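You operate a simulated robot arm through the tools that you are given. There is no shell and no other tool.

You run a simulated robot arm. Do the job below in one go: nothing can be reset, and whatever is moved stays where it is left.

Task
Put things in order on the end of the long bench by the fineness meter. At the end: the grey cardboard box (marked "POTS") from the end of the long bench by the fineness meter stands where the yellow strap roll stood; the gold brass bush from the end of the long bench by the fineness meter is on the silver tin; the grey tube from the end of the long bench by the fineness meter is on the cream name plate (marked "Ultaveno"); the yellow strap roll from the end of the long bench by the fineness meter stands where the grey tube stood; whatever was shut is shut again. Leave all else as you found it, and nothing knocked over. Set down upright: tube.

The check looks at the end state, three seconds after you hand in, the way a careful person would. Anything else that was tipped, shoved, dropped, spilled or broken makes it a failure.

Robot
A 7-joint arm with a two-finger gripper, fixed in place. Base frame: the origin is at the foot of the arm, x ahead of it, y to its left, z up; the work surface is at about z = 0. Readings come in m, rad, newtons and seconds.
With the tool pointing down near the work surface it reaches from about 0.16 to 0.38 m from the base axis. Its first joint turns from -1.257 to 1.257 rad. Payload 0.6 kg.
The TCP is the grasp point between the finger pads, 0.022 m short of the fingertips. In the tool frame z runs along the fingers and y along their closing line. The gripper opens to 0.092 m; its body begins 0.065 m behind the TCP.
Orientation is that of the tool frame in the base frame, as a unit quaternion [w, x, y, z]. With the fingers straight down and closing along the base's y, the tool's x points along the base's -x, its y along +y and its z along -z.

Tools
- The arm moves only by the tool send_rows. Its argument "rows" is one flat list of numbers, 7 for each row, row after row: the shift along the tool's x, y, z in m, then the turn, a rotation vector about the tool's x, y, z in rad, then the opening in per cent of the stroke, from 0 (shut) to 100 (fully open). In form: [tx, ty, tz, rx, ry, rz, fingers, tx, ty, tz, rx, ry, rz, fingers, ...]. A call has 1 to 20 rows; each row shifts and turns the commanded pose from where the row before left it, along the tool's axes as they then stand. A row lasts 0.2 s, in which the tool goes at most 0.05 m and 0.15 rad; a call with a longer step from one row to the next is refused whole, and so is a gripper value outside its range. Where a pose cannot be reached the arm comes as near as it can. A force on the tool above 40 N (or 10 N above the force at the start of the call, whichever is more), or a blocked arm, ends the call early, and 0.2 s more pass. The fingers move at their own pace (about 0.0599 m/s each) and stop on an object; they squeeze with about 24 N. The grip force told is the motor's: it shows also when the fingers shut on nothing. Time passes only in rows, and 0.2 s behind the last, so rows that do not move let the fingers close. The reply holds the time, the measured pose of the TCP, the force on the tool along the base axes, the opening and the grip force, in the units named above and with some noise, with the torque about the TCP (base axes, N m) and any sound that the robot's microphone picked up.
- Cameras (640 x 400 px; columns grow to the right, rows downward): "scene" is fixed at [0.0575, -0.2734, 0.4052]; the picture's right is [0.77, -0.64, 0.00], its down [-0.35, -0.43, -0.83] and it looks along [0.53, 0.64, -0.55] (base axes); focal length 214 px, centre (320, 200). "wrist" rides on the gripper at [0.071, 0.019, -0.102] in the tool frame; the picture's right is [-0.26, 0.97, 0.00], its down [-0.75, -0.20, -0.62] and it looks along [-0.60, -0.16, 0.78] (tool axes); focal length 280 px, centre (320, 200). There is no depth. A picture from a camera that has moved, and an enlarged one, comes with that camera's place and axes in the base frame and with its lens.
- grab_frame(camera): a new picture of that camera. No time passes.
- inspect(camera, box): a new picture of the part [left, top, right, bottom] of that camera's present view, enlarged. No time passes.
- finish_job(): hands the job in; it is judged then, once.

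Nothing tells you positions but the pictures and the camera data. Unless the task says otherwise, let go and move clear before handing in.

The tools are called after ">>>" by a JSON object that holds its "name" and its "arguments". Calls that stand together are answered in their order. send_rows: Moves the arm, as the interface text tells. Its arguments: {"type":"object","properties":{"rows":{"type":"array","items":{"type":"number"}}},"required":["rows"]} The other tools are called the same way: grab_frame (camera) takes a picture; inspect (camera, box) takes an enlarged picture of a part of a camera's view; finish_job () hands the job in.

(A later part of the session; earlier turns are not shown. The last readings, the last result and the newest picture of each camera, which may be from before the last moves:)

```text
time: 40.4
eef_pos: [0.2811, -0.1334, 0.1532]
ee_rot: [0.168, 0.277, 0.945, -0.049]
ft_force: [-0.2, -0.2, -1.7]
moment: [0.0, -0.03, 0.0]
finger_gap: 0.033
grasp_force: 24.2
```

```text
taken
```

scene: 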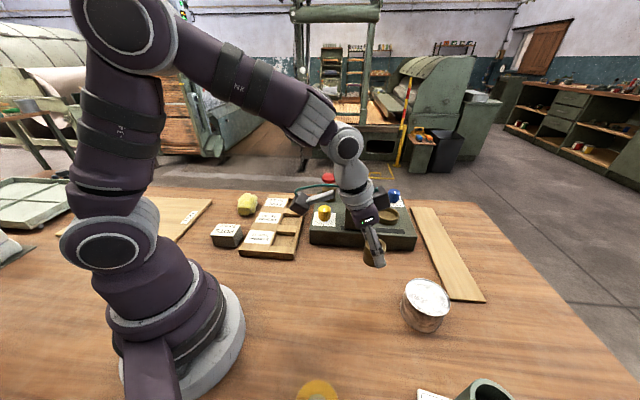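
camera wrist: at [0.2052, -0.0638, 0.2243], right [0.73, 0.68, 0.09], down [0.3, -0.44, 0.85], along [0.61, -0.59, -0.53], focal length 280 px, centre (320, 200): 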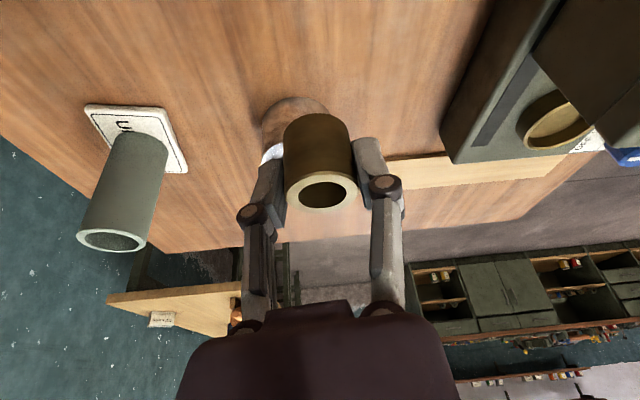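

Everything is fine; the tin reads at about (0.346, -0.220), top near 0.05. Moving the bush above it and part-way down.

>>> {"name": "send_rows", "arguments": {"rows": [-0.0236, -0.0091, 0.00862, 0, 0, 0, 0, -0.0236, -0.0091, 0.00862, 0, 0, 0, 0, -0.0236, -0.0091, 0.00862, 0, 0, 0, 0, -0.0236, -0.0091, 0.00862, 0, 0, 0, 0, 0.0045, 0, 0.01221, 0, 0, 0, 0, 0.0045, 0, 0.01221, 0, 0, 0, 0, 0.0045, 0, 0.01221, 0, 0, 0, 0, 0, 0, 0, 0, 0, 0, 0]}}

>>> {"name": "grab_frame", "arguments": {"camera": "wrist"}}

>>> {"name": "inspect", "arguments": {"camera": "scene", "box": [340, 220, 500, 340]}}

```text
time: 42.2
eef_pos: [0.3452, -0.2202, 0.1134]
ee_rot: [0.167, 0.277, 0.945, -0.049]
ft_force: [0.3, -0.1, -1.9]
moment: [0.01, -0.04, 0.03]
finger_gap: 0.033
grasp_force: 23.5
```

```text
taken
camera wrist: at [0.2695, -0.1485, 0.1847], right [0.73, 0.68, 0.09], down [0.31, -0.44, 0.85], along [0.61, -0.59, -0.53], focal length 280 px, centre (320, 200)
```

wrist: 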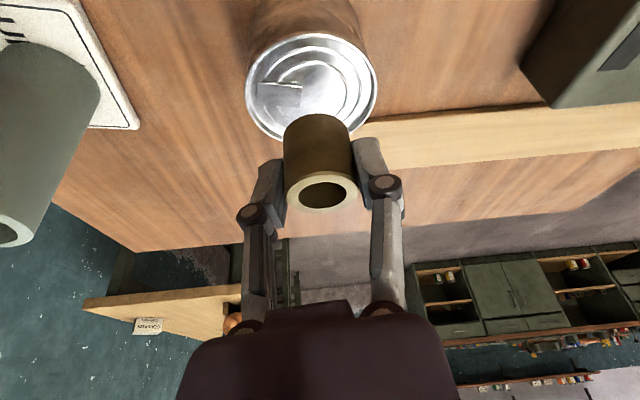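

```text
3.33 times, centred on (420, 280) of scene
camera zoom: at [0.0575, -0.2734, 0.4052], right [0.77, -0.64, 0.0], down [-0.35, -0.43, -0.83], along [0.53, 0.64, -0.55], focal length 715 px, centre (-13, -67)
```

zoom: 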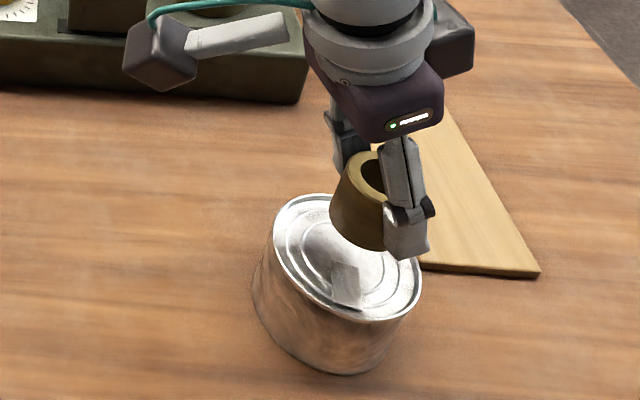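

The tin centre is within ~4 mm of the bush. Correcting and lowering closer.

>>> {"name": "send_rows", "arguments": {"rows": [0.0034, 0.0007, 0.0064, 0, 0, 0, 0, 0.0034, 0.0007, 0.0064, 0, 0, 0, 0, 0.0034, 0.0007, 0.0064, 0, 0, 0, 0, 0, 0, 0, 0, 0, 0, 0]}}

>>> {"name": "inspect", "arguments": {"camera": "scene", "box": [380, 240, 480, 340]}}

>>> {"name": "grab_frame", "arguments": {"camera": "wrist"}}

```text
time: 43.2
eef_pos: [0.3446, -0.2163, 0.0909]
ee_rot: [0.166, 0.276, 0.945, -0.049]
ft_force: [0.3, -0.5, -1.6]
moment: [0.01, 0.0, -0.01]
finger_gap: 0.0334
grasp_force: 24.2
```

```text
4.00 times, centred on (430, 290) of scene
camera zoom: at [0.0575, -0.2734, 0.4052], right [0.77, -0.64, 0.0], down [-0.35, -0.43, -0.83], along [0.53, 0.64, -0.55], focal length 858 px, centre (-120, -160)
```

zoom: 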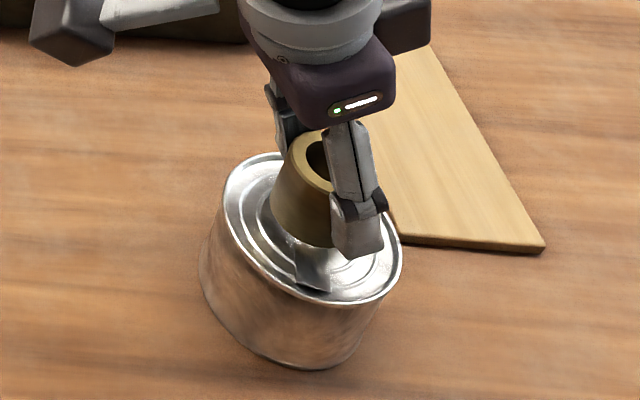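

```text
taken
camera wrist: at [0.2686, -0.1454, 0.1629], right [0.73, 0.68, 0.09], down [0.31, -0.44, 0.85], along [0.61, -0.59, -0.53], focal length 280 px, centre (320, 200)
```

wrist: 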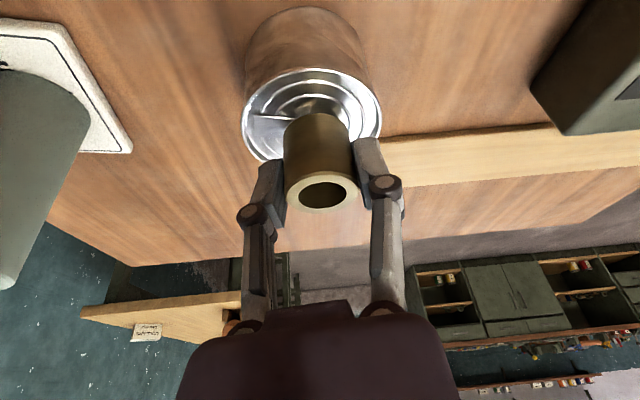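

Well centred. Lowering in small steps.

>>> {"name": "send_rows", "arguments": {"rows": [0.0003, 0, 0.00094, 0, 0, 0, 0, 0.0003, 0, 0.00094, 0, 0, 0, 0, 0.0003, 0, 0.00094, 0, 0, 0, 0, 0.0003, 0, 0.00094, 0, 0, 0, 0, 0.0003, 0, 0.00094, 0, 0, 0, 0]}}

```text
time: 44.4
eef_pos: [0.3454, -0.2174, 0.0866]
ee_rot: [0.167, 0.276, 0.945, -0.049]
ft_force: [-1.9, 1.7, 4.6]
moment: [0.0, 0.08, -0.01]
finger_gap: 0.0331
grasp_force: 24.2
```

Contact felt (about 6 N). Releasing the bush gently.

>>> {"name": "send_rows", "arguments": {"rows": [0.0001, 0, 0.0003, 0, 0, 0, 0, 0, 0, 0, 0, 0, 0, 38, 0, 0, 0, 0, 0, 0, 42, 0, 0, 0, 0, 0, 0, 50, 0, 0, 0, 0, 0, 0, 60, 0, 0, 0, 0, 0, 0, 60]}}

>>> {"name": "grab_frame", "arguments": {"camera": "wrist"}}

>>> {"name": "inspect", "arguments": {"camera": "scene", "box": [380, 240, 480, 340]}}

```text
time: 45.8
eef_pos: [0.3449, -0.2159, 0.0863]
ee_rot: [0.167, 0.277, 0.945, -0.05]
ft_force: [-0.1, -0.7, -0.2]
moment: [0.02, 0.0, 0.02]
finger_gap: 0.0552
grasp_force: 0.1
```

```text
taken
camera wrist: at [0.2687, -0.1457, 0.1584], right [0.73, 0.68, 0.09], down [0.31, -0.44, 0.85], along [0.61, -0.59, -0.53], focal length 280 px, centre (320, 200)
```

wrist: 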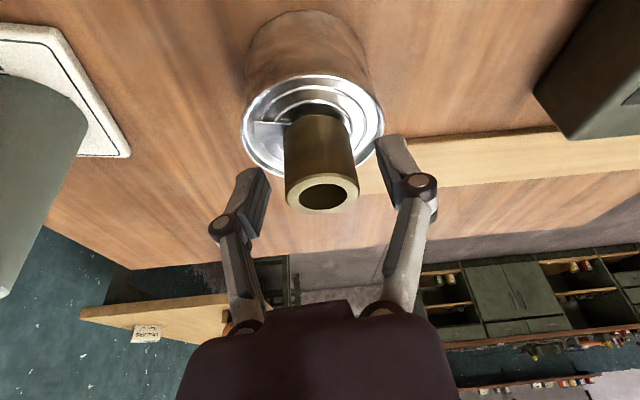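

```text
4.00 times, centred on (430, 290) of scene
camera zoom: at [0.0575, -0.2734, 0.4052], right [0.77, -0.64, 0.0], down [-0.35, -0.43, -0.83], along [0.53, 0.64, -0.55], focal length 858 px, centre (-120, -160)
```

zoom: 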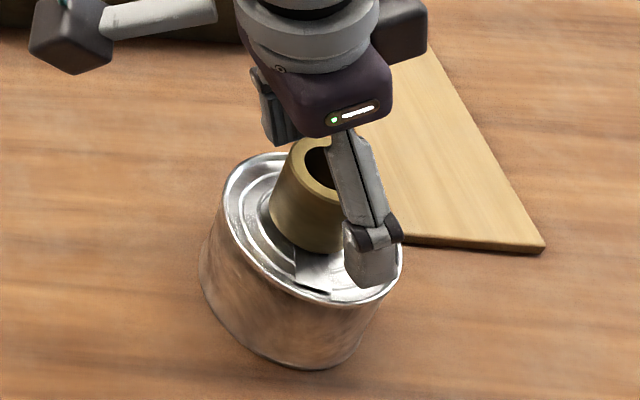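

The bush stands on the tin. Rising straight up and backing off.

>>> {"name": "send_rows", "arguments": {"rows": [-0.00343, 0, -0.00939, 0, 0, 0, 60, -0.00514, 0, -0.01409, 0, 0, 0, 60, -0.00823, 0, -0.02255, 0, 0, 0, 60, -0.00823, 0, -0.02255, 0, 0, 0, 60, -0.00823, 0, -0.02255, 0, 0, 0, 60, -0.00823, 0, -0.02255, 0, 0, 0, 60, 0, 0, 0, 0, 0, 0, 60]}}

>>> {"name": "inspect", "arguments": {"camera": "scene", "box": [380, 240, 480, 340]}}

>>> {"name": "grab_frame", "arguments": {"camera": "wrist"}}

```text
time: 47.4
eef_pos: [0.3438, -0.2173, 0.2083]
ee_rot: [0.166, 0.276, 0.945, -0.049]
ft_force: [0.2, -0.6, 0.4]
moment: [0.02, -0.04, -0.01]
finger_gap: 0.0551
grasp_force: 0.0
```

```text
4.00 times, centred on (430, 290) of scene
camera zoom: at [0.0575, -0.2734, 0.4052], right [0.77, -0.64, 0.0], down [-0.35, -0.43, -0.83], along [0.53, 0.64, -0.55], focal length 858 px, centre (-120, -160)
```

zoom: 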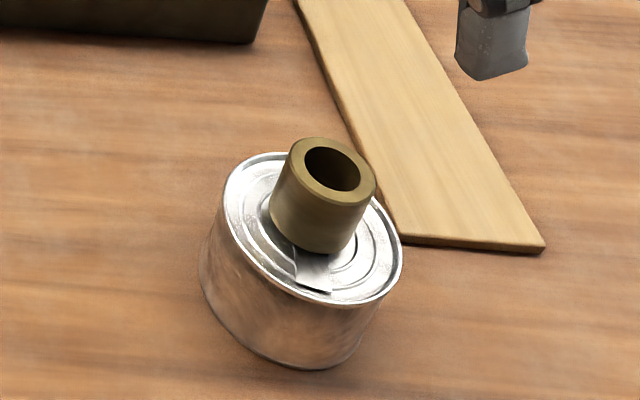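

```text
taken
camera wrist: at [0.2679, -0.1459, 0.2806], right [0.73, 0.68, 0.09], down [0.31, -0.44, 0.85], along [0.61, -0.59, -0.53], focal length 280 px, centre (320, 200)
```

wrist: 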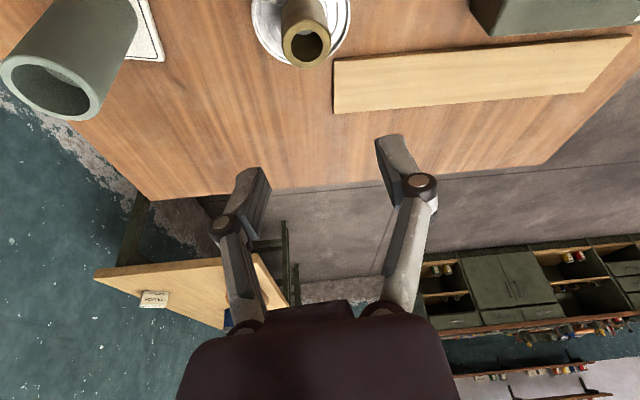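

The bush is standing on the tin. Now retract, level the tool, and go look at the strap roll.

>>> {"name": "send_rows", "arguments": {"rows": [0.02263, -0.00212, -0.01713, 0, 0, 0, 60, 0.02263, -0.00212, -0.01713, 0, 0, 0, 60, 0.02263, -0.00212, -0.01713, 0, 0, 0, 60, 0.02263, -0.00212, -0.01713, 0, 0, 0, 60, 0.02263, -0.00212, -0.01713, 0, 0, 0, 60, 0.02263, -0.00212, -0.01713, 0, 0, 0, 60, 0, 0, 0, 0, 0.1167, 0, 80, 0, 0, 0, 0, 0.1167, 0, 100, 0, 0, 0, 0, 0.1166, 0, 100, 0, 0, 0, 0, 0, 0.15, 100, 0, 0, 0, 0, 0, 0.15, 100, 0, 0, 0, 0, 0, 0.15, 100, 0, 0, 0, 0, 0, 0, 100]}}

>>> {"name": "grab_frame", "arguments": {"camera": "wrist"}}

>>> {"name": "grab_frame", "arguments": {"camera": "scene"}}

```text
time: 50.2
eef_pos: [0.1997, -0.1382, 0.2577]
ee_rot: [0.001, 0.489, 0.872, 0.0]
ft_force: [-0.1, 0.8, -0.4]
moment: [-0.01, -0.01, -0.02]
finger_gap: 0.0919
grasp_force: 0.1
```

```text
taken
camera wrist: at [0.1793, -0.0686, 0.36], right [0.96, 0.28, 0.0], down [0.22, -0.75, 0.62], along [0.18, -0.6, -0.78], focal length 280 px, centre (320, 200)
```

wrist: 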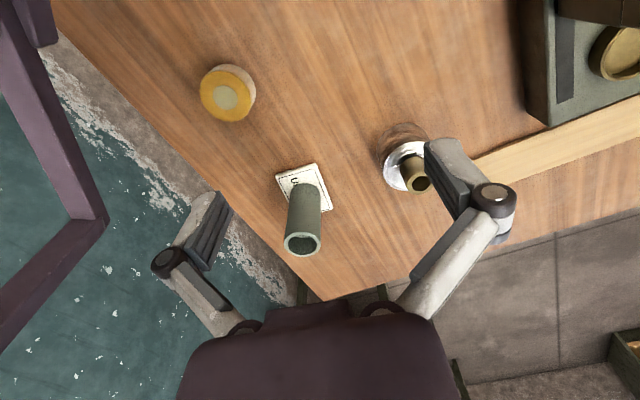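

```text
taken
```

scene: 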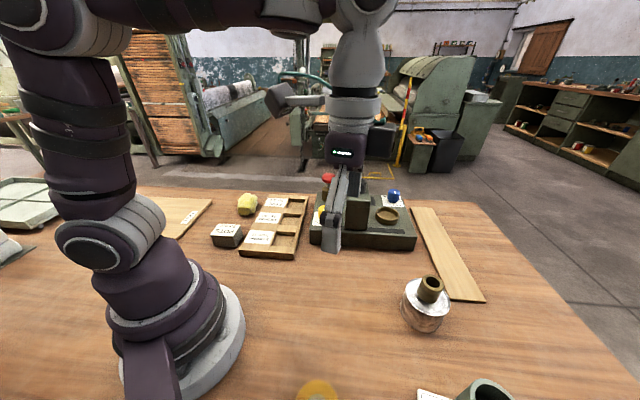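

>>> {"name": "inspect", "arguments": {"camera": "wrist", "box": [180, 50, 280, 140]}}

>>> {"name": "inspect", "arguments": {"camera": "scene", "box": [270, 340, 370, 400]}}

```text
4.44 times, centred on (230, 95) of wrist
camera zoom: at [0.1793, -0.0686, 0.36], right [0.96, 0.28, 0.0], down [0.22, -0.75, 0.62], along [0.18, -0.6, -0.78], focal length 1246 px, centre (720, 667)
```

zoom: 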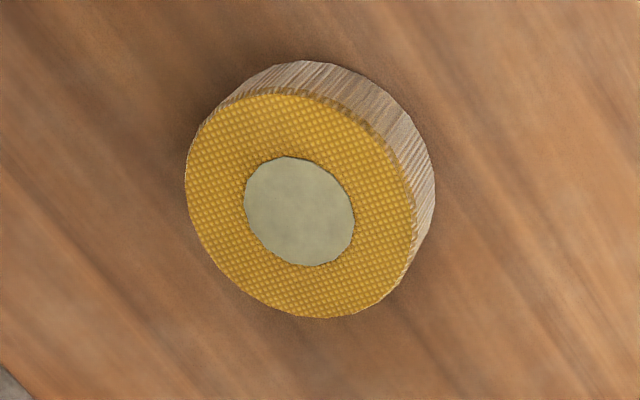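

```text
6.40 times, centred on (320, 370) of scene
camera zoom: at [0.0575, -0.2734, 0.4052], right [0.77, -0.64, 0.0], down [-0.35, -0.43, -0.83], along [0.53, 0.64, -0.55], focal length 1373 px, centre (320, -888)
```

zoom: 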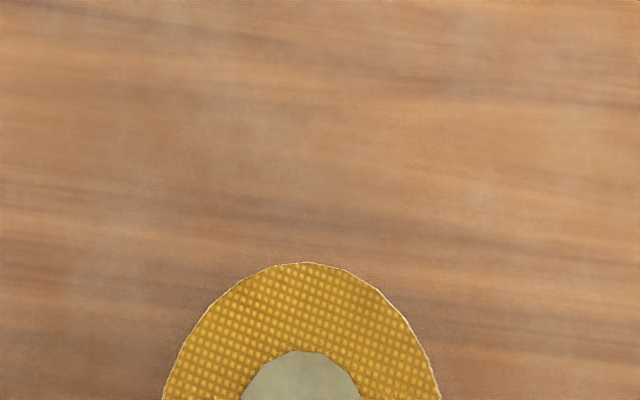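

The roll is a flat disc ~60 mm across and ~26 mm thick at about (0.105, -0.206). Moving above it.

>>> {"name": "send_rows", "arguments": {"rows": [-0.00152, -0.0232, 0.01554, 0, 0, 0, 100, -0.00152, -0.0232, 0.01554, 0, 0, 0, 100, -0.00152, -0.0232, 0.01554, 0, 0, 0, 100, -0.00152, -0.0232, 0.01554, 0, 0, 0, 100, -0.00152, -0.0232, 0.01554, 0, 0, 0, 100, 0, 0, 0, 0, 0, 0, 100]}}

>>> {"name": "grab_frame", "arguments": {"camera": "wrist"}}

>>> {"name": "grab_frame", "arguments": {"camera": "scene"}}

```text
time: 51.6
eef_pos: [0.1053, -0.2074, 0.1811]
ee_rot: [0.001, 0.488, 0.873, 0.0]
ft_force: [0.4, 0.2, 0.0]
moment: [-0.01, 0.0, -0.01]
finger_gap: 0.0921
grasp_force: 0.0
```

```text
taken
camera wrist: at [0.0843, -0.1362, 0.2832], right [0.96, 0.28, 0.0], down [0.22, -0.75, 0.62], along [0.18, -0.6, -0.78], focal length 280 px, centre (320, 200)
```

wrist: 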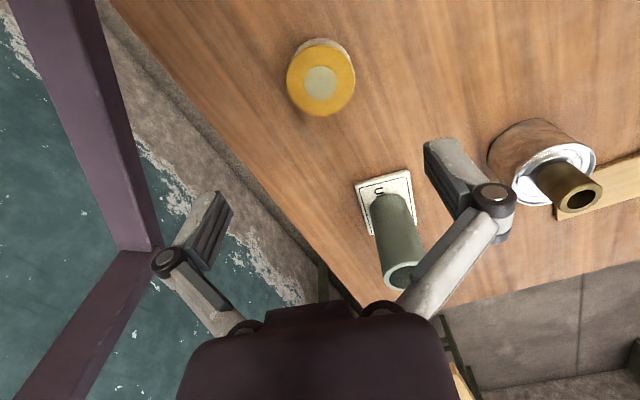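

```text
taken
```

scene: 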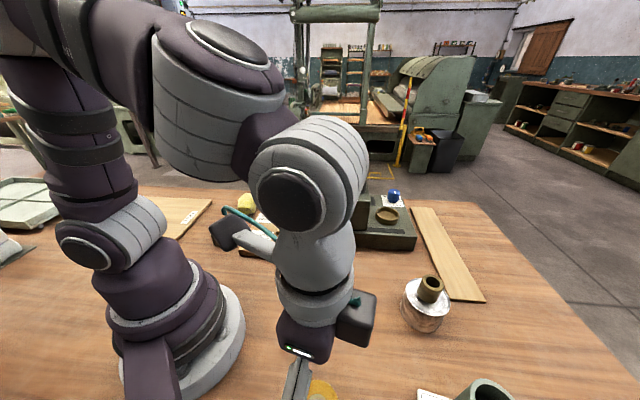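

Aligned within about 1 mm. Descending around the roll.

>>> {"name": "send_rows", "arguments": {"rows": [0, 0, 0.022, 0, 0, 0, 100, 0, 0, 0.022, 0, 0, 0, 100, 0, 0, 0.022, 0, 0, 0, 100, 0, 0, 0.022, 0, 0, 0, 100, 0, 0, 0.022, 0, 0, 0, 100, 0, 0, 0, 0, 0, 0, 100]}}

>>> {"name": "grab_frame", "arguments": {"camera": "wrist"}}

>>> {"name": "grab_frame", "arguments": {"camera": "scene"}}

```text
time: 53.0
eef_pos: [0.1063, -0.2065, 0.0698]
ee_rot: [0.001, 0.487, 0.873, 0.0]
ft_force: [-0.5, -0.2, -0.2]
moment: [-0.02, 0.0, -0.01]
finger_gap: 0.092
grasp_force: 0.2
```

```text
taken
camera wrist: at [0.0845, -0.1361, 0.172], right [0.96, 0.28, 0.0], down [0.22, -0.75, 0.62], along [0.18, -0.6, -0.78], focal length 280 px, centre (320, 200)
```

wrist: 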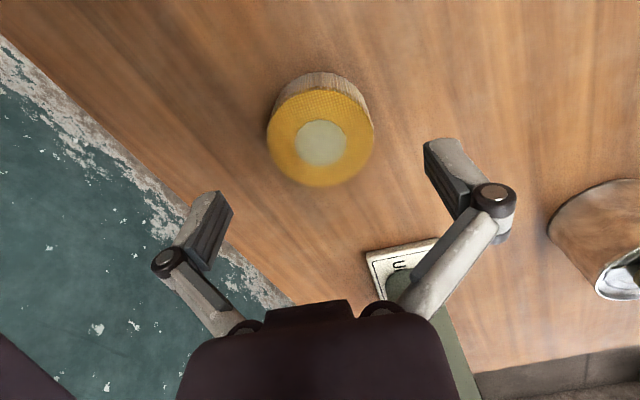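

```text
taken
```

scene: 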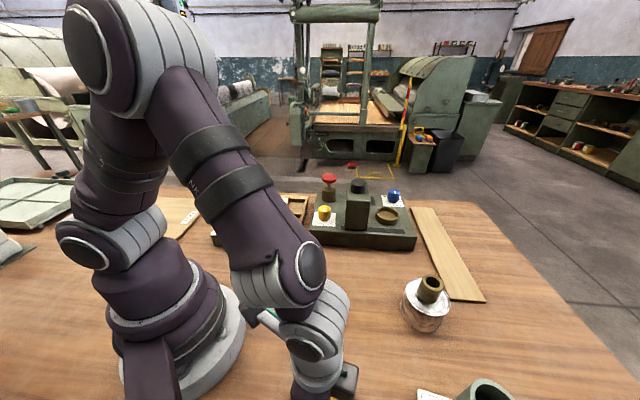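

>>> {"name": "send_rows", "arguments": {"rows": [0.001, 0.001, 0.0108, 0, 0, 0, 100, 0, 0, 0.0108, 0, 0, 0, 100, 0, 0, 0.0108, 0, 0, 0, 100, 0, 0, 0.0108, 0, 0, 0, 100, 0, 0, 0, 0, 0, 0, 100]}}

>>> {"name": "grab_frame", "arguments": {"camera": "wrist"}}

```text
time: 54.2
eef_pos: [0.106, -0.2035, 0.0259]
ee_rot: [0.0, 0.488, 0.873, 0.0]
ft_force: [-0.4, 0.1, -0.3]
moment: [0.0, 0.01, -0.01]
finger_gap: 0.0923
grasp_force: 0.0
```

```text
taken
camera wrist: at [0.0849, -0.1343, 0.1293], right [0.96, 0.28, 0.0], down [0.22, -0.75, 0.62], along [0.18, -0.6, -0.78], focal length 280 px, centre (320, 200)
```

wrist: 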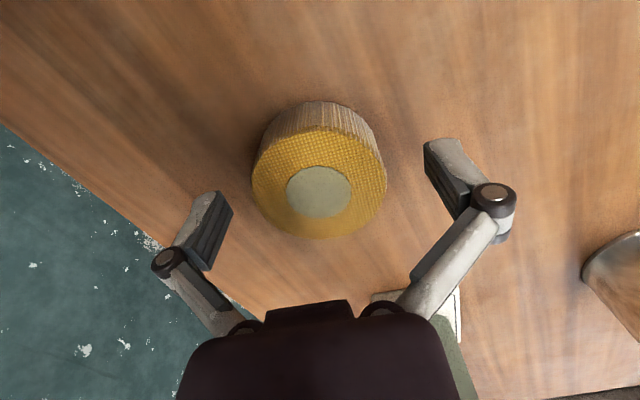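

The roll is centred. Closing on it.

>>> {"name": "send_rows", "arguments": {"rows": [0, 0, 0, 0, 0, 0, 50, 0, 0, 0, 0, 0, 0, 0, 0, 0, 0, 0, 0, 0, 0, 0, 0, 0, 0, 0, 0, 0, 0, 0, 0, 0, 0, 0, 0]}}

>>> {"name": "grab_frame", "arguments": {"camera": "wrist"}}

```text
time: 55.4
eef_pos: [0.1067, -0.2033, 0.0278]
ee_rot: [0.0, 0.488, 0.873, 0.0]
ft_force: [-2.2, 0.0, 10.6]
moment: [0.03, 0.03, -0.04]
finger_gap: 0.0584
grasp_force: 24.1
```

```text
taken
camera wrist: at [0.0849, -0.1344, 0.1295], right [0.96, 0.28, 0.0], down [0.22, -0.75, 0.62], along [0.18, -0.6, -0.78], focal length 280 px, centre (320, 200)
```

wrist: 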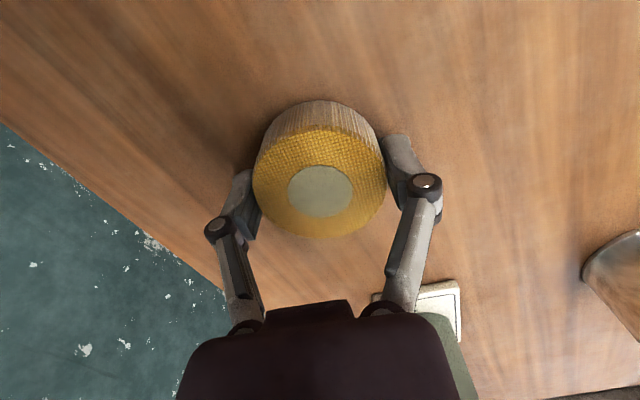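

Gripped the roll (58 mm). Lifting and carrying it to where the tube stood (0.232, -0.134).

>>> {"name": "send_rows", "arguments": {"rows": [0, 0, -0.01, 0, 0, 0, 0, 0, 0, -0.02, 0, 0, 0, 0, 0, 0, -0.025, 0, 0, 0, 0, 0, 0, -0.025, 0, 0, 0, 0, 0, 0, -0.02, 0, 0, 0, 0, 0, 0, 0, 0, 0, -0.1225, 0, 0, 0, 0, 0, 0, -0.1225, 0, 0, 0, 0, 0, 0, -0.1225, 0, 0, 0, 0, 0, 0, -0.1225, 0, -0.01458, 0.02504, 0, 0, 0, 0, 0, -0.01458, 0.02504, 0, 0, 0, 0, 0, -0.01458, 0.02504, 0, 0, 0, 0, 0, -0.01458, 0.02504, 0, 0, 0, 0, 0, -0.01458, 0.02504, 0, 0, 0, 0, 0, 0, 0, 0, 0, 0, 0, 0]}}

>>> {"name": "grab_frame", "arguments": {"camera": "wrist"}}

>>> {"name": "grab_frame", "arguments": {"camera": "scene"}}

```text
time: 58.6
eef_pos: [0.2321, -0.1337, 0.128]
ee_rot: [0.001, 0.261, 0.965, 0.0]
ft_force: [0.7, 0.6, 0.1]
moment: [0.01, 0.01, -0.01]
finger_gap: 0.0583
grasp_force: 24.0
```

```text
taken
camera wrist: at [0.1799, -0.0814, 0.2295], right [0.71, 0.7, 0.0], down [0.55, -0.56, 0.62], along [0.44, -0.45, -0.78], focal length 280 px, centre (320, 200)
```

wrist: 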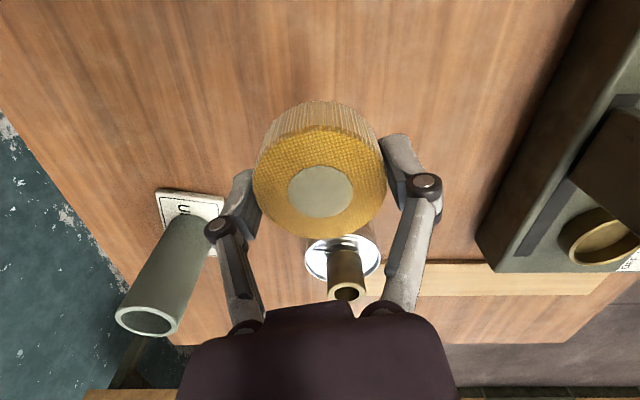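

```text
taken
```

scene: 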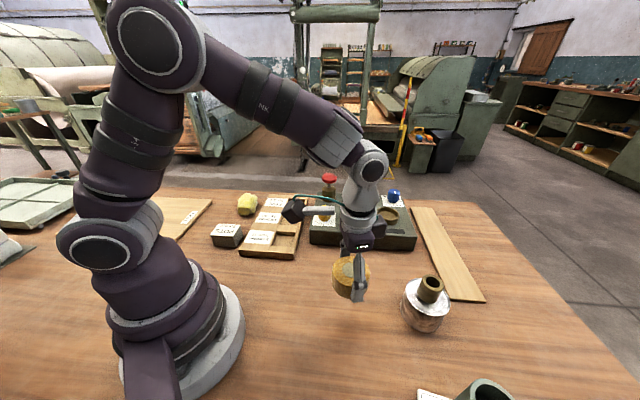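

Over the tube's old spot. Lowering to the bench.

>>> {"name": "send_rows", "arguments": {"rows": [0, 0, 0.022, 0, 0, 0, 0, 0, 0, 0.022, 0, 0, 0, 0, 0, 0, 0.022, 0, 0, 0, 0, 0, 0, 0.02, 0, 0, 0, 0, 0, 0, 0.01, 0, 0, 0, 0, 0, 0, 0, 0, 0, 0, 0]}}

```text
time: 60.0
eef_pos: [0.2328, -0.133, 0.031]
ee_rot: [0.0, 0.261, 0.965, 0.0]
ft_force: [-0.4, 0.2, -0.6]
moment: [0.0, -0.01, 0.02]
finger_gap: 0.0582
grasp_force: 24.5
```

>>> {"name": "send_rows", "arguments": {"rows": [0, 0, 0.001, 0, 0, 0, 0, 0, 0, 0.001, 0, 0, 0, 0, 0, 0, 0.001, 0, 0, 0, 0, 0, 0, 0, 0, 0, 0, 0]}}

```text
time: 61.0
eef_pos: [0.2333, -0.1332, 0.0294]
ee_rot: [0.0, 0.261, 0.965, 0.0]
ft_force: [-0.3, -0.2, -0.7]
moment: [0.01, 0.01, -0.01]
finger_gap: 0.0585
grasp_force: 23.9
```

>>> {"name": "send_rows", "arguments": {"rows": [0, 0, 0.001, 0, 0, 0, 0, 0, 0, 0.001, 0, 0, 0, 0, 0, 0, 0, 0, 0, 0, 0]}}

```text
time: 61.8
eef_pos: [0.232, -0.1347, 0.0265]
ee_rot: [0.001, 0.262, 0.965, 0.0]
ft_force: [-3.6, 2.9, 30.0]
moment: [0.04, 0.07, 0.01]
finger_gap: 0.0586
grasp_force: 23.9
```

Contact. Easing up 1.5 mm and opening.

>>> {"name": "send_rows", "arguments": {"rows": [0, 0, -0.0013, 0, 0, 0, 0, 0, 0, 0, 0, 0, 0, 0]}}

>>> {"name": "send_rows", "arguments": {"rows": [0, 0, 0, 0, 0, 0, 64, 0, 0, 0, 0, 0, 0, 70, 0, 0, 0, 0, 0, 0, 85, 0, 0, 0, 0, 0, 0, 100, 0, 0, 0, 0, 0, 0, 100]}}

>>> {"name": "grab_frame", "arguments": {"camera": "wrist"}}

```text
time: 62.4
eef_pos: [0.2321, -0.1324, 0.0285]
ee_rot: [-0.001, 0.262, 0.965, -0.001]
ft_force: [0.1, 0.6, 0.0]
moment: [0.0, -0.03, 0.02]
finger_gap: 0.0581
grasp_force: 24.2
```

```text
time: 63.6
eef_pos: [0.232, -0.1331, 0.0272]
ee_rot: [0.0, 0.261, 0.965, -0.001]
ft_force: [0.5, 0.3, -0.5]
moment: [0.03, -0.03, -0.01]
finger_gap: 0.0918
grasp_force: 0.1
```

```text
taken
camera wrist: at [0.1801, -0.0814, 0.1294], right [0.71, 0.7, 0.0], down [0.55, -0.56, 0.62], along [0.44, -0.45, -0.78], focal length 280 px, centre (320, 200)
```

wrist: 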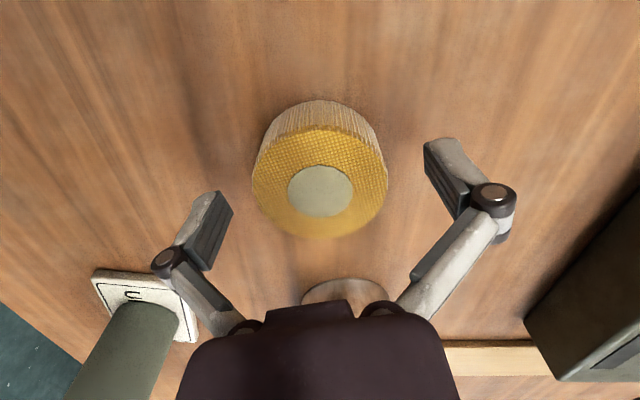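

The roll lies flat on the tube's old spot. Rising and swinging over toward the POTS box.

>>> {"name": "send_rows", "arguments": {"rows": [0, 0, -0.012, 0, 0, 0, 100, 0, 0, -0.025, 0, 0, 0, 100, 0, 0, -0.033, 0, 0, 0, 100, 0, 0, -0.035, 0, 0, 0, 100, 0, 0, -0.035, 0, 0, 0, 100, 0, 0, -0.035, 0, 0, 0, 100, 0, 0, -0.035, 0, 0, 0, 100, 0, 0, -0.022, 0, 0, 0, 100, 0, 0, 0, 0, 0, -0.132, 100, 0, 0, 0, 0, 0, -0.132, 100, 0, 0, 0, 0, 0, -0.132, 100, 0, 0, 0, 0, 0, -0.132, 100, 0.00697, 0.03227, 0, 0, 0, 0, 100, 0.00697, 0.03227, 0, 0, 0, 0, 100, 0.00697, 0.03227, 0, 0, 0, 0, 100, 0.00697, 0.03227, 0, 0, 0, 0, 100, 0.00697, 0.03227, 0, 0, 0, 0, 100, 0.00697, 0.03227, 0, 0, 0, 0, 100, 0, 0, 0, 0, 0, 0, 100]}}

>>> {"name": "grab_frame", "arguments": {"camera": "wrist"}}

>>> {"name": "grab_frame", "arguments": {"camera": "scene"}}

```text
time: 67.6
eef_pos: [0.1912, 0.0607, 0.2596]
ee_rot: [-0.001, 0.001, 1.0, 0.0]
ft_force: [-0.4, -0.4, 0.5]
moment: [0.03, 0.0, 0.01]
finger_gap: 0.0919
grasp_force: 0.0
```

```text
taken
camera wrist: at [0.1195, 0.0794, 0.3619], right [0.26, 0.96, 0.0], down [0.75, -0.21, 0.63], along [0.6, -0.16, -0.78], focal length 280 px, centre (320, 200)
```

wrist: 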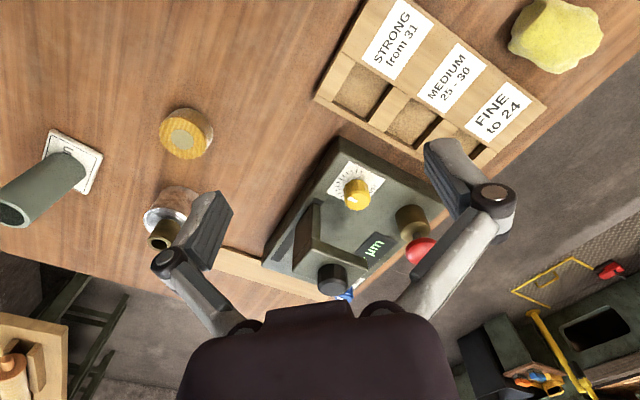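

```text
taken
```

scene: 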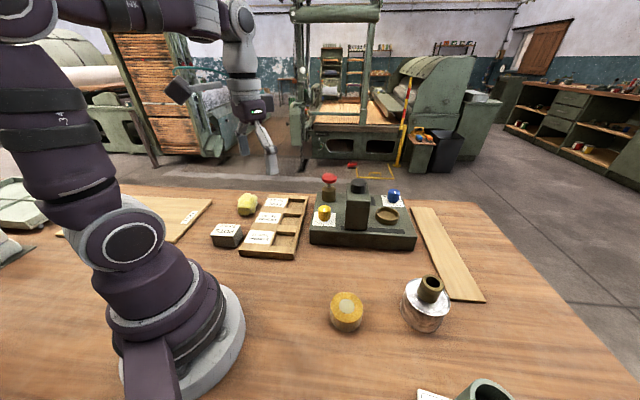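

>>> {"name": "send_rows", "arguments": {"rows": [0, 0, 0, 0, 0, -0.1333, 100, 0, 0, 0, 0, 0, -0.1333, 100, 0, 0, 0, 0, 0, -0.1333, 100, 0, 0, 0, 0, 0, -0.1333, 100, 0, 0, 0, 0, 0, -0.1333, 100, 0, 0, 0, 0, 0, -0.1335, 100, -0.01168, 0.02528, 0, 0, 0, 0, 100, -0.01168, 0.02528, 0, 0, 0, 0, 100, -0.01168, 0.02528, 0, 0, 0, 0, 100, -0.01168, 0.02528, 0, 0, 0, 0, 100, -0.01168, 0.02528, 0, 0, 0, 0, 100, 0, 0, 0, 0, 0, 0, 100]}}

>>> {"name": "grab_frame", "arguments": {"camera": "wrist"}}

>>> {"name": "grab_frame", "arguments": {"camera": "scene"}}

```text
time: 70.2
eef_pos: [0.1405, 0.1907, 0.2613]
ee_rot: [0.0, -0.39, 0.921, 0.0]
ft_force: [0.0, 0.0, 0.4]
moment: [-0.01, 0.02, 0.01]
finger_gap: 0.092
grasp_force: 0.0
```

```text
taken
camera wrist: at [0.0765, 0.1525, 0.3617], right [-0.51, 0.86, 0.0], down [0.67, 0.4, 0.63], along [0.54, 0.32, -0.78], focal length 280 px, centre (320, 200)
```

wrist: 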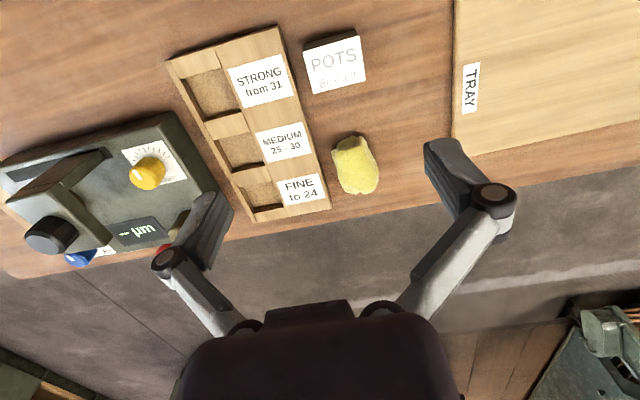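

```text
taken
```

scene: 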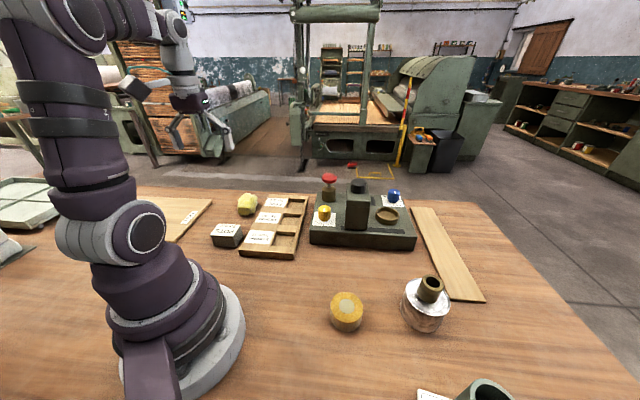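

>>> {"name": "inspect", "arguments": {"camera": "wrist", "box": [240, 0, 480, 150]}}

>>> {"name": "inspect", "arguments": {"camera": "scene", "box": [180, 170, 300, 270]}}

```text
2.67 times, centred on (360, 75) of wrist
camera zoom: at [0.0765, 0.1525, 0.3617], right [-0.51, 0.86, 0.0], down [0.67, 0.4, 0.63], along [0.54, 0.32, -0.78], focal length 748 px, centre (213, 533)
```

zoom: 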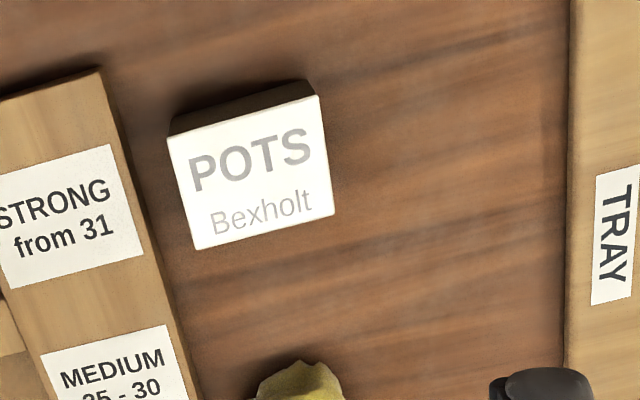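

```text
4.00 times, centred on (240, 220) of scene
camera zoom: at [0.0575, -0.2734, 0.4052], right [0.77, -0.64, 0.0], down [-0.35, -0.43, -0.83], along [0.53, 0.64, -0.55], focal length 858 px, centre (640, 120)
```

zoom: 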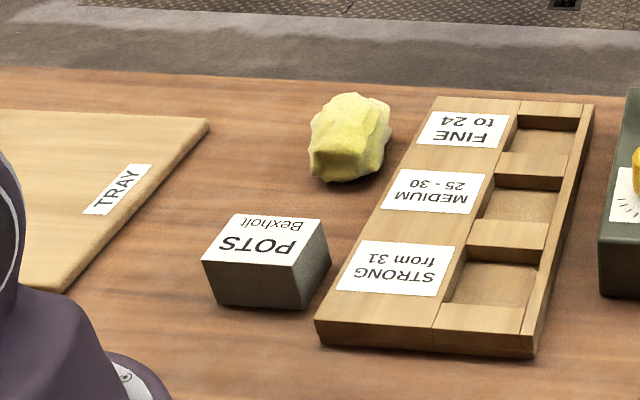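

The POTS box is about 60 × 45 × 31 mm, centred at (0.1345, 0.206). The organizer is only ~19 mm from one side, so I'll grip across the 45 mm dimension: turning the tool 90° up here first.

>>> {"name": "send_rows", "arguments": {"rows": [0, 0, 0, 0, 0, 0.1428, 100, 0, 0, 0, 0, 0, 0.1428, 100, 0, 0, 0, 0, 0, 0.1428, 100, 0, 0, 0, 0, 0, 0.1428, 100, 0, 0, 0, 0, 0, 0.1428, 100, 0, 0, 0, 0, 0, 0.1428, 100]}}

>>> {"name": "grab_frame", "arguments": {"camera": "scene"}}

```text
time: 71.6
eef_pos: [0.141, 0.1903, 0.2599]
ee_rot: [0.001, 0.03, 1.0, 0.0]
ft_force: [0.5, 0.3, 0.4]
moment: [0.02, 0.01, 0.03]
finger_gap: 0.092
grasp_force: 0.0
```

```text
taken
```

scene: 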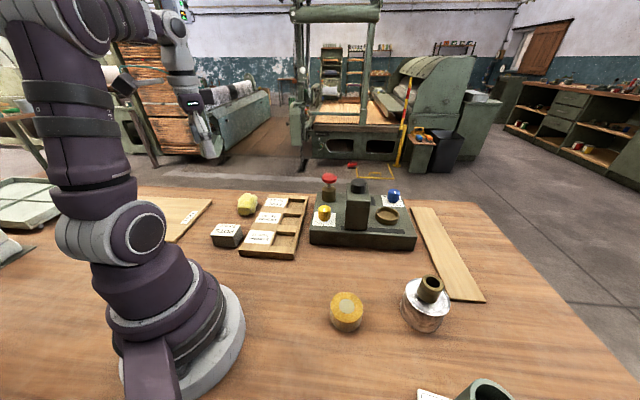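

>>> {"name": "send_rows", "arguments": {"rows": [0, 0, 0, 0, 0, 0.1428, 100, 0, 0, 0, 0, 0, 0.1428, 100, 0, 0, 0, 0, 0, 0.1428, 100, 0, 0, 0, 0, 0, 0.1428, 100, 0, 0, 0, 0, 0, 0.1428, 100, 0, 0, 0, 0, 0, 0, 100]}}

>>> {"name": "grab_frame", "arguments": {"camera": "wrist"}}

>>> {"name": "grab_frame", "arguments": {"camera": "scene"}}

```text
time: 73.0
eef_pos: [0.1411, 0.1896, 0.2592]
ee_rot: [0.0, 0.377, 0.926, 0.001]
ft_force: [-0.7, -0.2, -0.3]
moment: [0.01, -0.01, 0.03]
finger_gap: 0.0923
grasp_force: 0.0
```

```text
taken
camera wrist: at [0.1028, 0.2533, 0.3618], right [0.86, 0.51, 0.0], down [0.4, -0.67, 0.62], along [0.32, -0.54, -0.78], focal length 280 px, centre (320, 200)
```

wrist: 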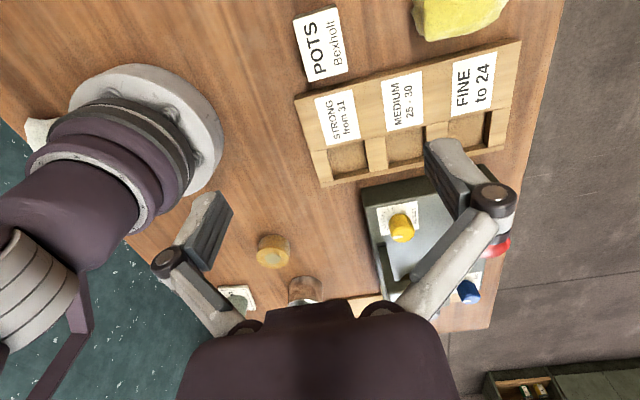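

```text
taken
```

scene: 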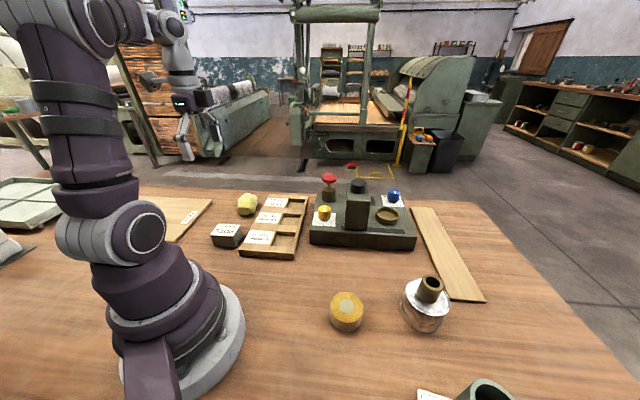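

>>> {"name": "inspect", "arguments": {"camera": "wrist", "box": [260, 0, 420, 100]}}

```text
4.00 times, centred on (340, 50) of wrist
camera zoom: at [0.1028, 0.2533, 0.3618], right [0.86, 0.51, 0.0], down [0.4, -0.67, 0.62], along [0.32, -0.54, -0.78], focal length 1122 px, centre (240, 800)
```

zoom: 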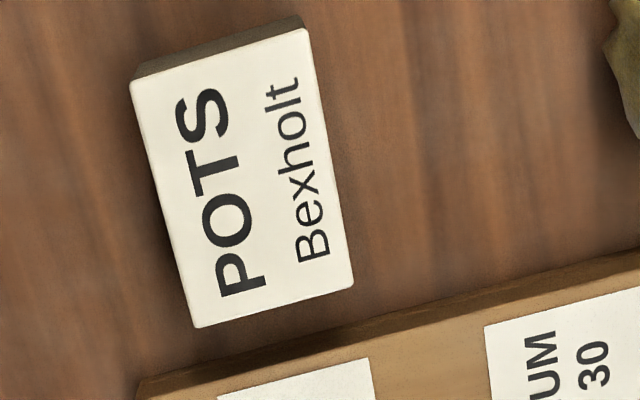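

The box is aligned within 1° and offset ~14 mm from the tool. Correcting and descending halfway.

>>> {"name": "send_rows", "arguments": {"rows": [0.0136, 0.0056, 0, 0, 0, 0.013, 100, 0, 0, 0.02, 0, 0, 0, 100, 0, 0, 0.025, 0, 0, 0, 100, 0, 0, 0.025, 0, 0, 0, 100, 0, 0, 0.025, 0, 0, 0, 100, 0, 0, 0.025, 0, 0, 0, 100, 0, 0, 0.02, 0, 0, 0, 100, 0, 0, 0, 0, 0, 0, 100]}}

>>> {"name": "grab_frame", "arguments": {"camera": "wrist"}}

>>> {"name": "grab_frame", "arguments": {"camera": "scene"}}

```text
time: 74.8
eef_pos: [0.1351, 0.2044, 0.1183]
ee_rot: [0.0, 0.382, 0.924, -0.001]
ft_force: [0.0, 0.4, 0.0]
moment: [0.02, 0.02, 0.01]
finger_gap: 0.0921
grasp_force: 0.2
```

```text
taken
camera wrist: at [0.0981, 0.2674, 0.2212], right [0.87, 0.5, 0.0], down [0.39, -0.68, 0.62], along [0.31, -0.54, -0.78], focal length 280 px, centre (320, 200)
```

wrist: 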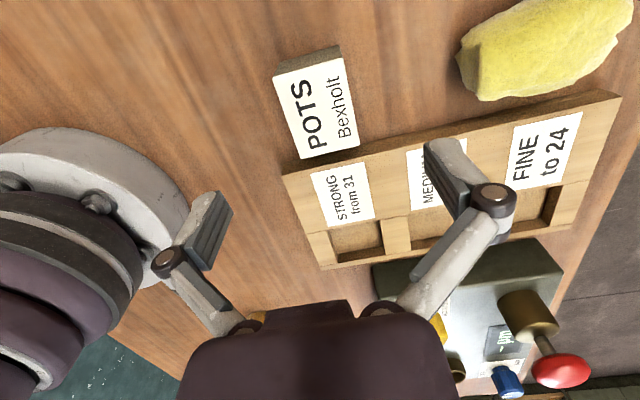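

```text
taken
```

scene: 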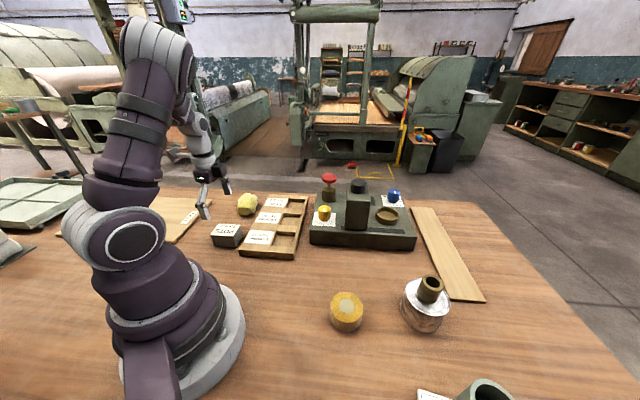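

Aligned within 2.5 mm. Descending to the box.

>>> {"name": "send_rows", "arguments": {"rows": [-0.0025, -0.0005, 0.0184, 0, 0, 0, 100, 0, 0, 0.0184, 0, 0, 0, 100, 0, 0, 0.0184, 0, 0, 0, 100, 0, 0, 0.0184, 0, 0, 0, 100, 0, 0, 0.0174, 0, 0, 0, 100, 0, 0, 0, 0, 0, 0, 100]}}

>>> {"name": "grab_frame", "arguments": {"camera": "wrist"}}

>>> {"name": "inspect", "arguments": {"camera": "scene", "box": [160, 150, 320, 270]}}

```text
time: 76.2
eef_pos: [0.1357, 0.2008, 0.0286]
ee_rot: [0.0, 0.383, 0.924, 0.0]
ft_force: [0.3, 0.3, 0.6]
moment: [-0.01, 0.0, 0.01]
finger_gap: 0.092
grasp_force: 0.2
```

```text
taken
camera wrist: at [0.0991, 0.2648, 0.1304], right [0.87, 0.5, 0.0], down [0.39, -0.68, 0.62], along [0.31, -0.54, -0.78], focal length 280 px, centre (320, 200)
```

wrist: 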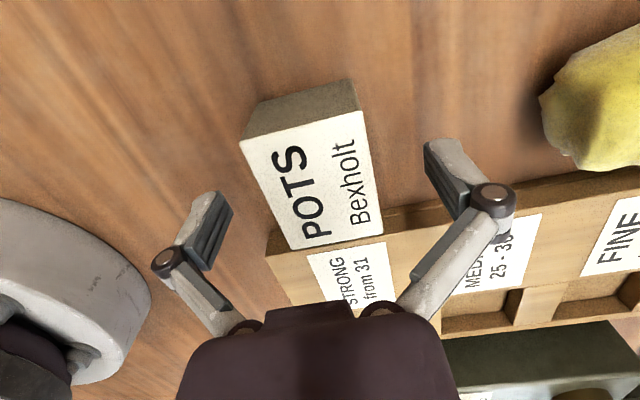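

```text
3.33 times, centred on (240, 210) of scene
camera zoom: at [0.0575, -0.2734, 0.4052], right [0.77, -0.64, 0.0], down [-0.35, -0.43, -0.83], along [0.53, 0.64, -0.55], focal length 715 px, centre (587, 167)
```

zoom: 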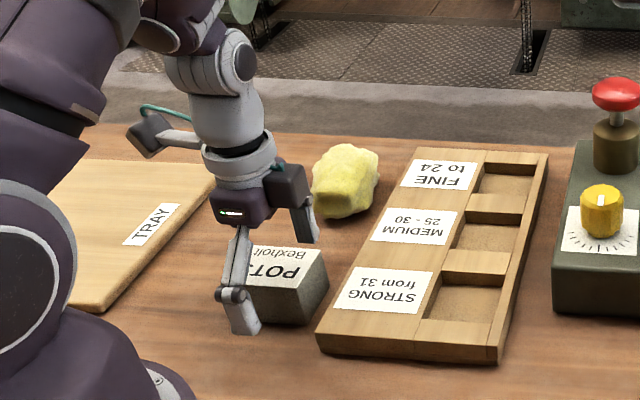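

Good straddle. Closing on the box.

>>> {"name": "send_rows", "arguments": {"rows": [0, 0, 0, 0, 0, 0, 60, 0, 0, 0, 0, 0, 0, 30, 0, 0, 0, 0, 0, 0, 0, 0, 0, 0, 0, 0, 0, 0, 0, 0, 0, 0, 0, 0, 0]}}

>>> {"name": "grab_frame", "arguments": {"camera": "wrist"}}

```text
time: 77.4
eef_pos: [0.1368, 0.2017, 0.0284]
ee_rot: [0.0, 0.382, 0.924, 0.001]
ft_force: [0.9, 0.4, 9.2]
moment: [0.03, -0.01, -0.04]
finger_gap: 0.0442
grasp_force: 23.7
```

```text
taken
camera wrist: at [0.0991, 0.2648, 0.1307], right [0.87, 0.5, 0.0], down [0.39, -0.68, 0.62], along [0.31, -0.54, -0.78], focal length 280 px, centre (320, 200)
```

wrist: 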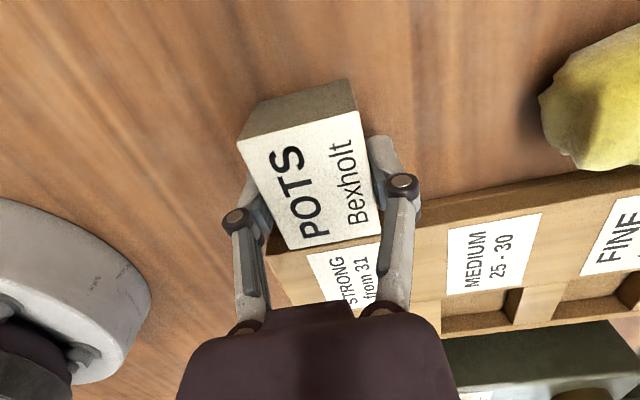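

Gripped (44 mm). Lifting.

>>> {"name": "send_rows", "arguments": {"rows": [0, 0, -0.01, 0, 0, 0, 0, 0, 0, -0.02, 0, 0, 0, 0, 0, 0, -0.03, 0, 0, 0, 0, 0, 0, -0.03, 0, 0, 0, 0, 0, 0, -0.03, 0, 0, 0, 0, 0, 0, -0.03, 0, 0, 0, 0, 0, 0, -0.03, 0, 0, 0, 0, 0, 0, -0.02, 0, 0, 0, 0, 0, 0, 0, 0, 0, 0, 0]}}

>>> {"name": "grab_frame", "arguments": {"camera": "wrist"}}

>>> {"name": "grab_frame", "arguments": {"camera": "scene"}}

```text
time: 79.4
eef_pos: [0.1355, 0.2012, 0.2285]
ee_rot: [0.0, 0.382, 0.924, 0.0]
ft_force: [-0.2, -0.6, -0.8]
moment: [0.03, 0.0, -0.02]
finger_gap: 0.0444
grasp_force: 24.2
```

```text
taken
camera wrist: at [0.0991, 0.2648, 0.331], right [0.87, 0.5, 0.0], down [0.39, -0.68, 0.62], along [0.31, -0.54, -0.78], focal length 280 px, centre (320, 200)
```

wrist: 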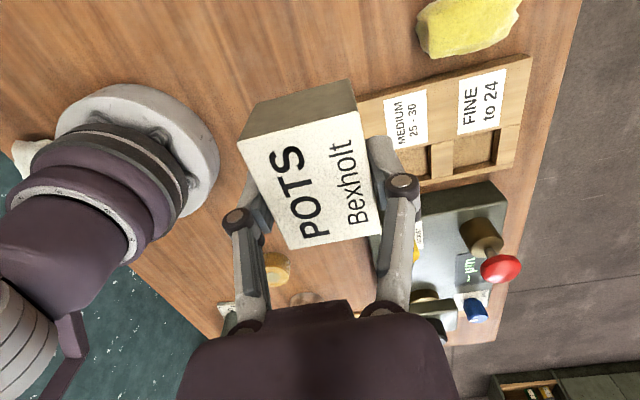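

```text
taken
```

scene: 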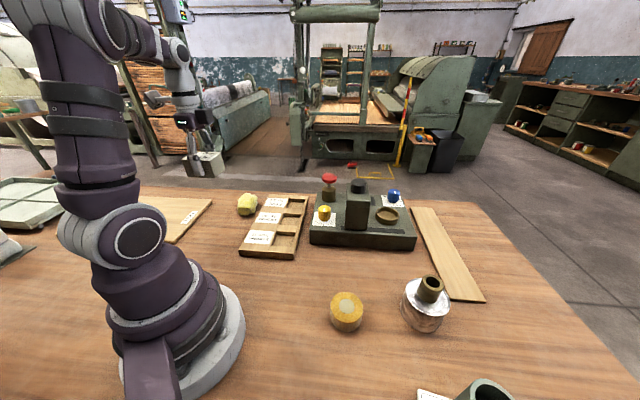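

The box is held level. Carrying it around the front at height.

>>> {"name": "send_rows", "arguments": {"rows": [-0.02342, -0.00858, 0, 0, 0, 0, 0, -0.02342, -0.00858, 0, 0, 0, 0, 0, -0.02342, -0.00858, 0, 0, 0, 0, 0, -0.02342, -0.00858, 0, 0, 0, 0, 0, -0.02342, -0.00858, 0, 0, 0, 0, 0, -0.02342, -0.00858, 0, 0, 0, 0, 0, -0.02342, -0.00858, 0, 0, 0, 0, 0, -0.02342, -0.00858, 0, 0, 0, 0, 0, 0, 0, 0, 0, 0, 0, 0]}}

>>> {"name": "grab_frame", "arguments": {"camera": "scene"}}

```text
time: 81.4
eef_pos: [0.2208, 0.0195, 0.2284]
ee_rot: [0.0, 0.381, 0.924, -0.001]
ft_force: [0.7, -0.5, -0.6]
moment: [0.03, -0.03, 0.02]
finger_gap: 0.0444
grasp_force: 23.4
```

```text
taken
```

scene: 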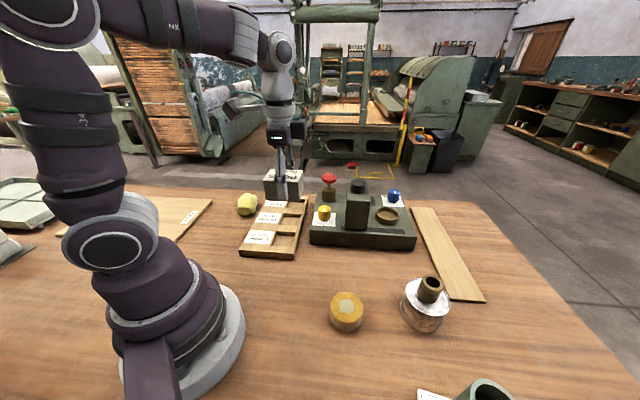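

>>> {"name": "send_rows", "arguments": {"rows": [-0.00752, -0.02401, 0, 0, 0, 0, 0, -0.00752, -0.02401, 0, 0, 0, 0, 0, -0.00752, -0.02401, 0, 0, 0, 0, 0, -0.00752, -0.02401, 0, 0, 0, 0, 0, -0.00752, -0.02401, 0, 0, 0, 0, 0, -0.00752, -0.02401, 0, 0, 0, 0, 0, -0.00752, -0.02401, 0, 0, 0, 0, 0, -0.00752, -0.02401, 0, 0, 0, 0, 0, -0.00752, -0.02401, 0, 0, 0, 0, 0, -0.00752, -0.02401, 0, 0, 0, 0, 0, 0, 0, 0, 0, 0, 0, 0]}}

>>> {"name": "grab_frame", "arguments": {"camera": "scene"}}

>>> {"name": "grab_frame", "arguments": {"camera": "wrist"}}

```text
time: 83.8
eef_pos: [0.1038, -0.2014, 0.2298]
ee_rot: [-0.001, 0.382, 0.924, 0.0]
ft_force: [-0.3, -0.1, -1.4]
moment: [-0.02, 0.0, 0.0]
finger_gap: 0.0442
grasp_force: 24.1
```

```text
taken
```

scene: 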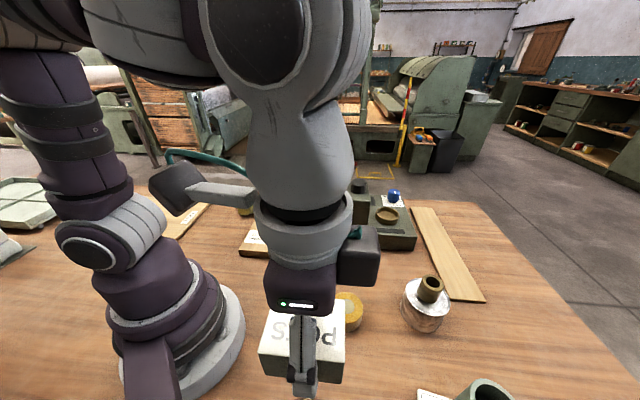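

```text
taken
camera wrist: at [0.066, -0.1389, 0.3307], right [0.87, 0.5, 0.0], down [0.39, -0.68, 0.62], along [0.31, -0.54, -0.78], focal length 280 px, centre (320, 200)
```

wrist: 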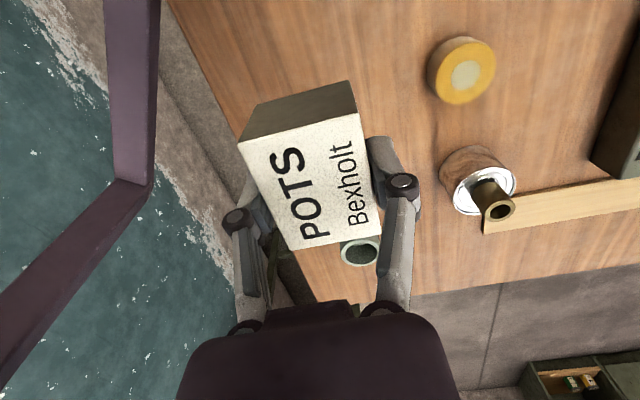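

The box is above the roll's old spot within ~1 mm. Lowering.

>>> {"name": "send_rows", "arguments": {"rows": [-0.0009, 0, 0.025, 0, 0, 0, 0, 0, 0, 0.025, 0, 0, 0, 0, 0, 0, 0.025, 0, 0, 0, 0, 0, 0, 0.025, 0, 0, 0, 0, 0, 0, 0.025, 0, 0, 0, 0, 0, 0, 0.025, 0, 0, 0, 0, 0, 0, 0.02, 0, 0, 0, 0, 0, 0, 0.015, 0, 0, 0, 0, 0, 0, 0.01, 0, 0, 0, 0, 0, 0, 0, 0, 0, 0, 0]}}

>>> {"name": "grab_frame", "arguments": {"camera": "wrist"}}

```text
time: 86.0
eef_pos: [0.1048, -0.2031, 0.0342]
ee_rot: [-0.001, 0.382, 0.924, 0.0]
ft_force: [0.4, -0.2, -0.9]
moment: [-0.02, 0.02, 0.03]
finger_gap: 0.0445
grasp_force: 23.4
```

```text
taken
camera wrist: at [0.0676, -0.1396, 0.1356], right [0.87, 0.5, 0.0], down [0.39, -0.68, 0.62], along [0.31, -0.54, -0.78], focal length 280 px, centre (320, 200)
```

wrist: 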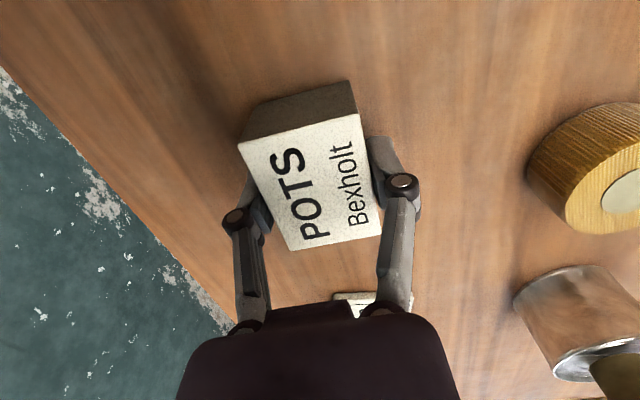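

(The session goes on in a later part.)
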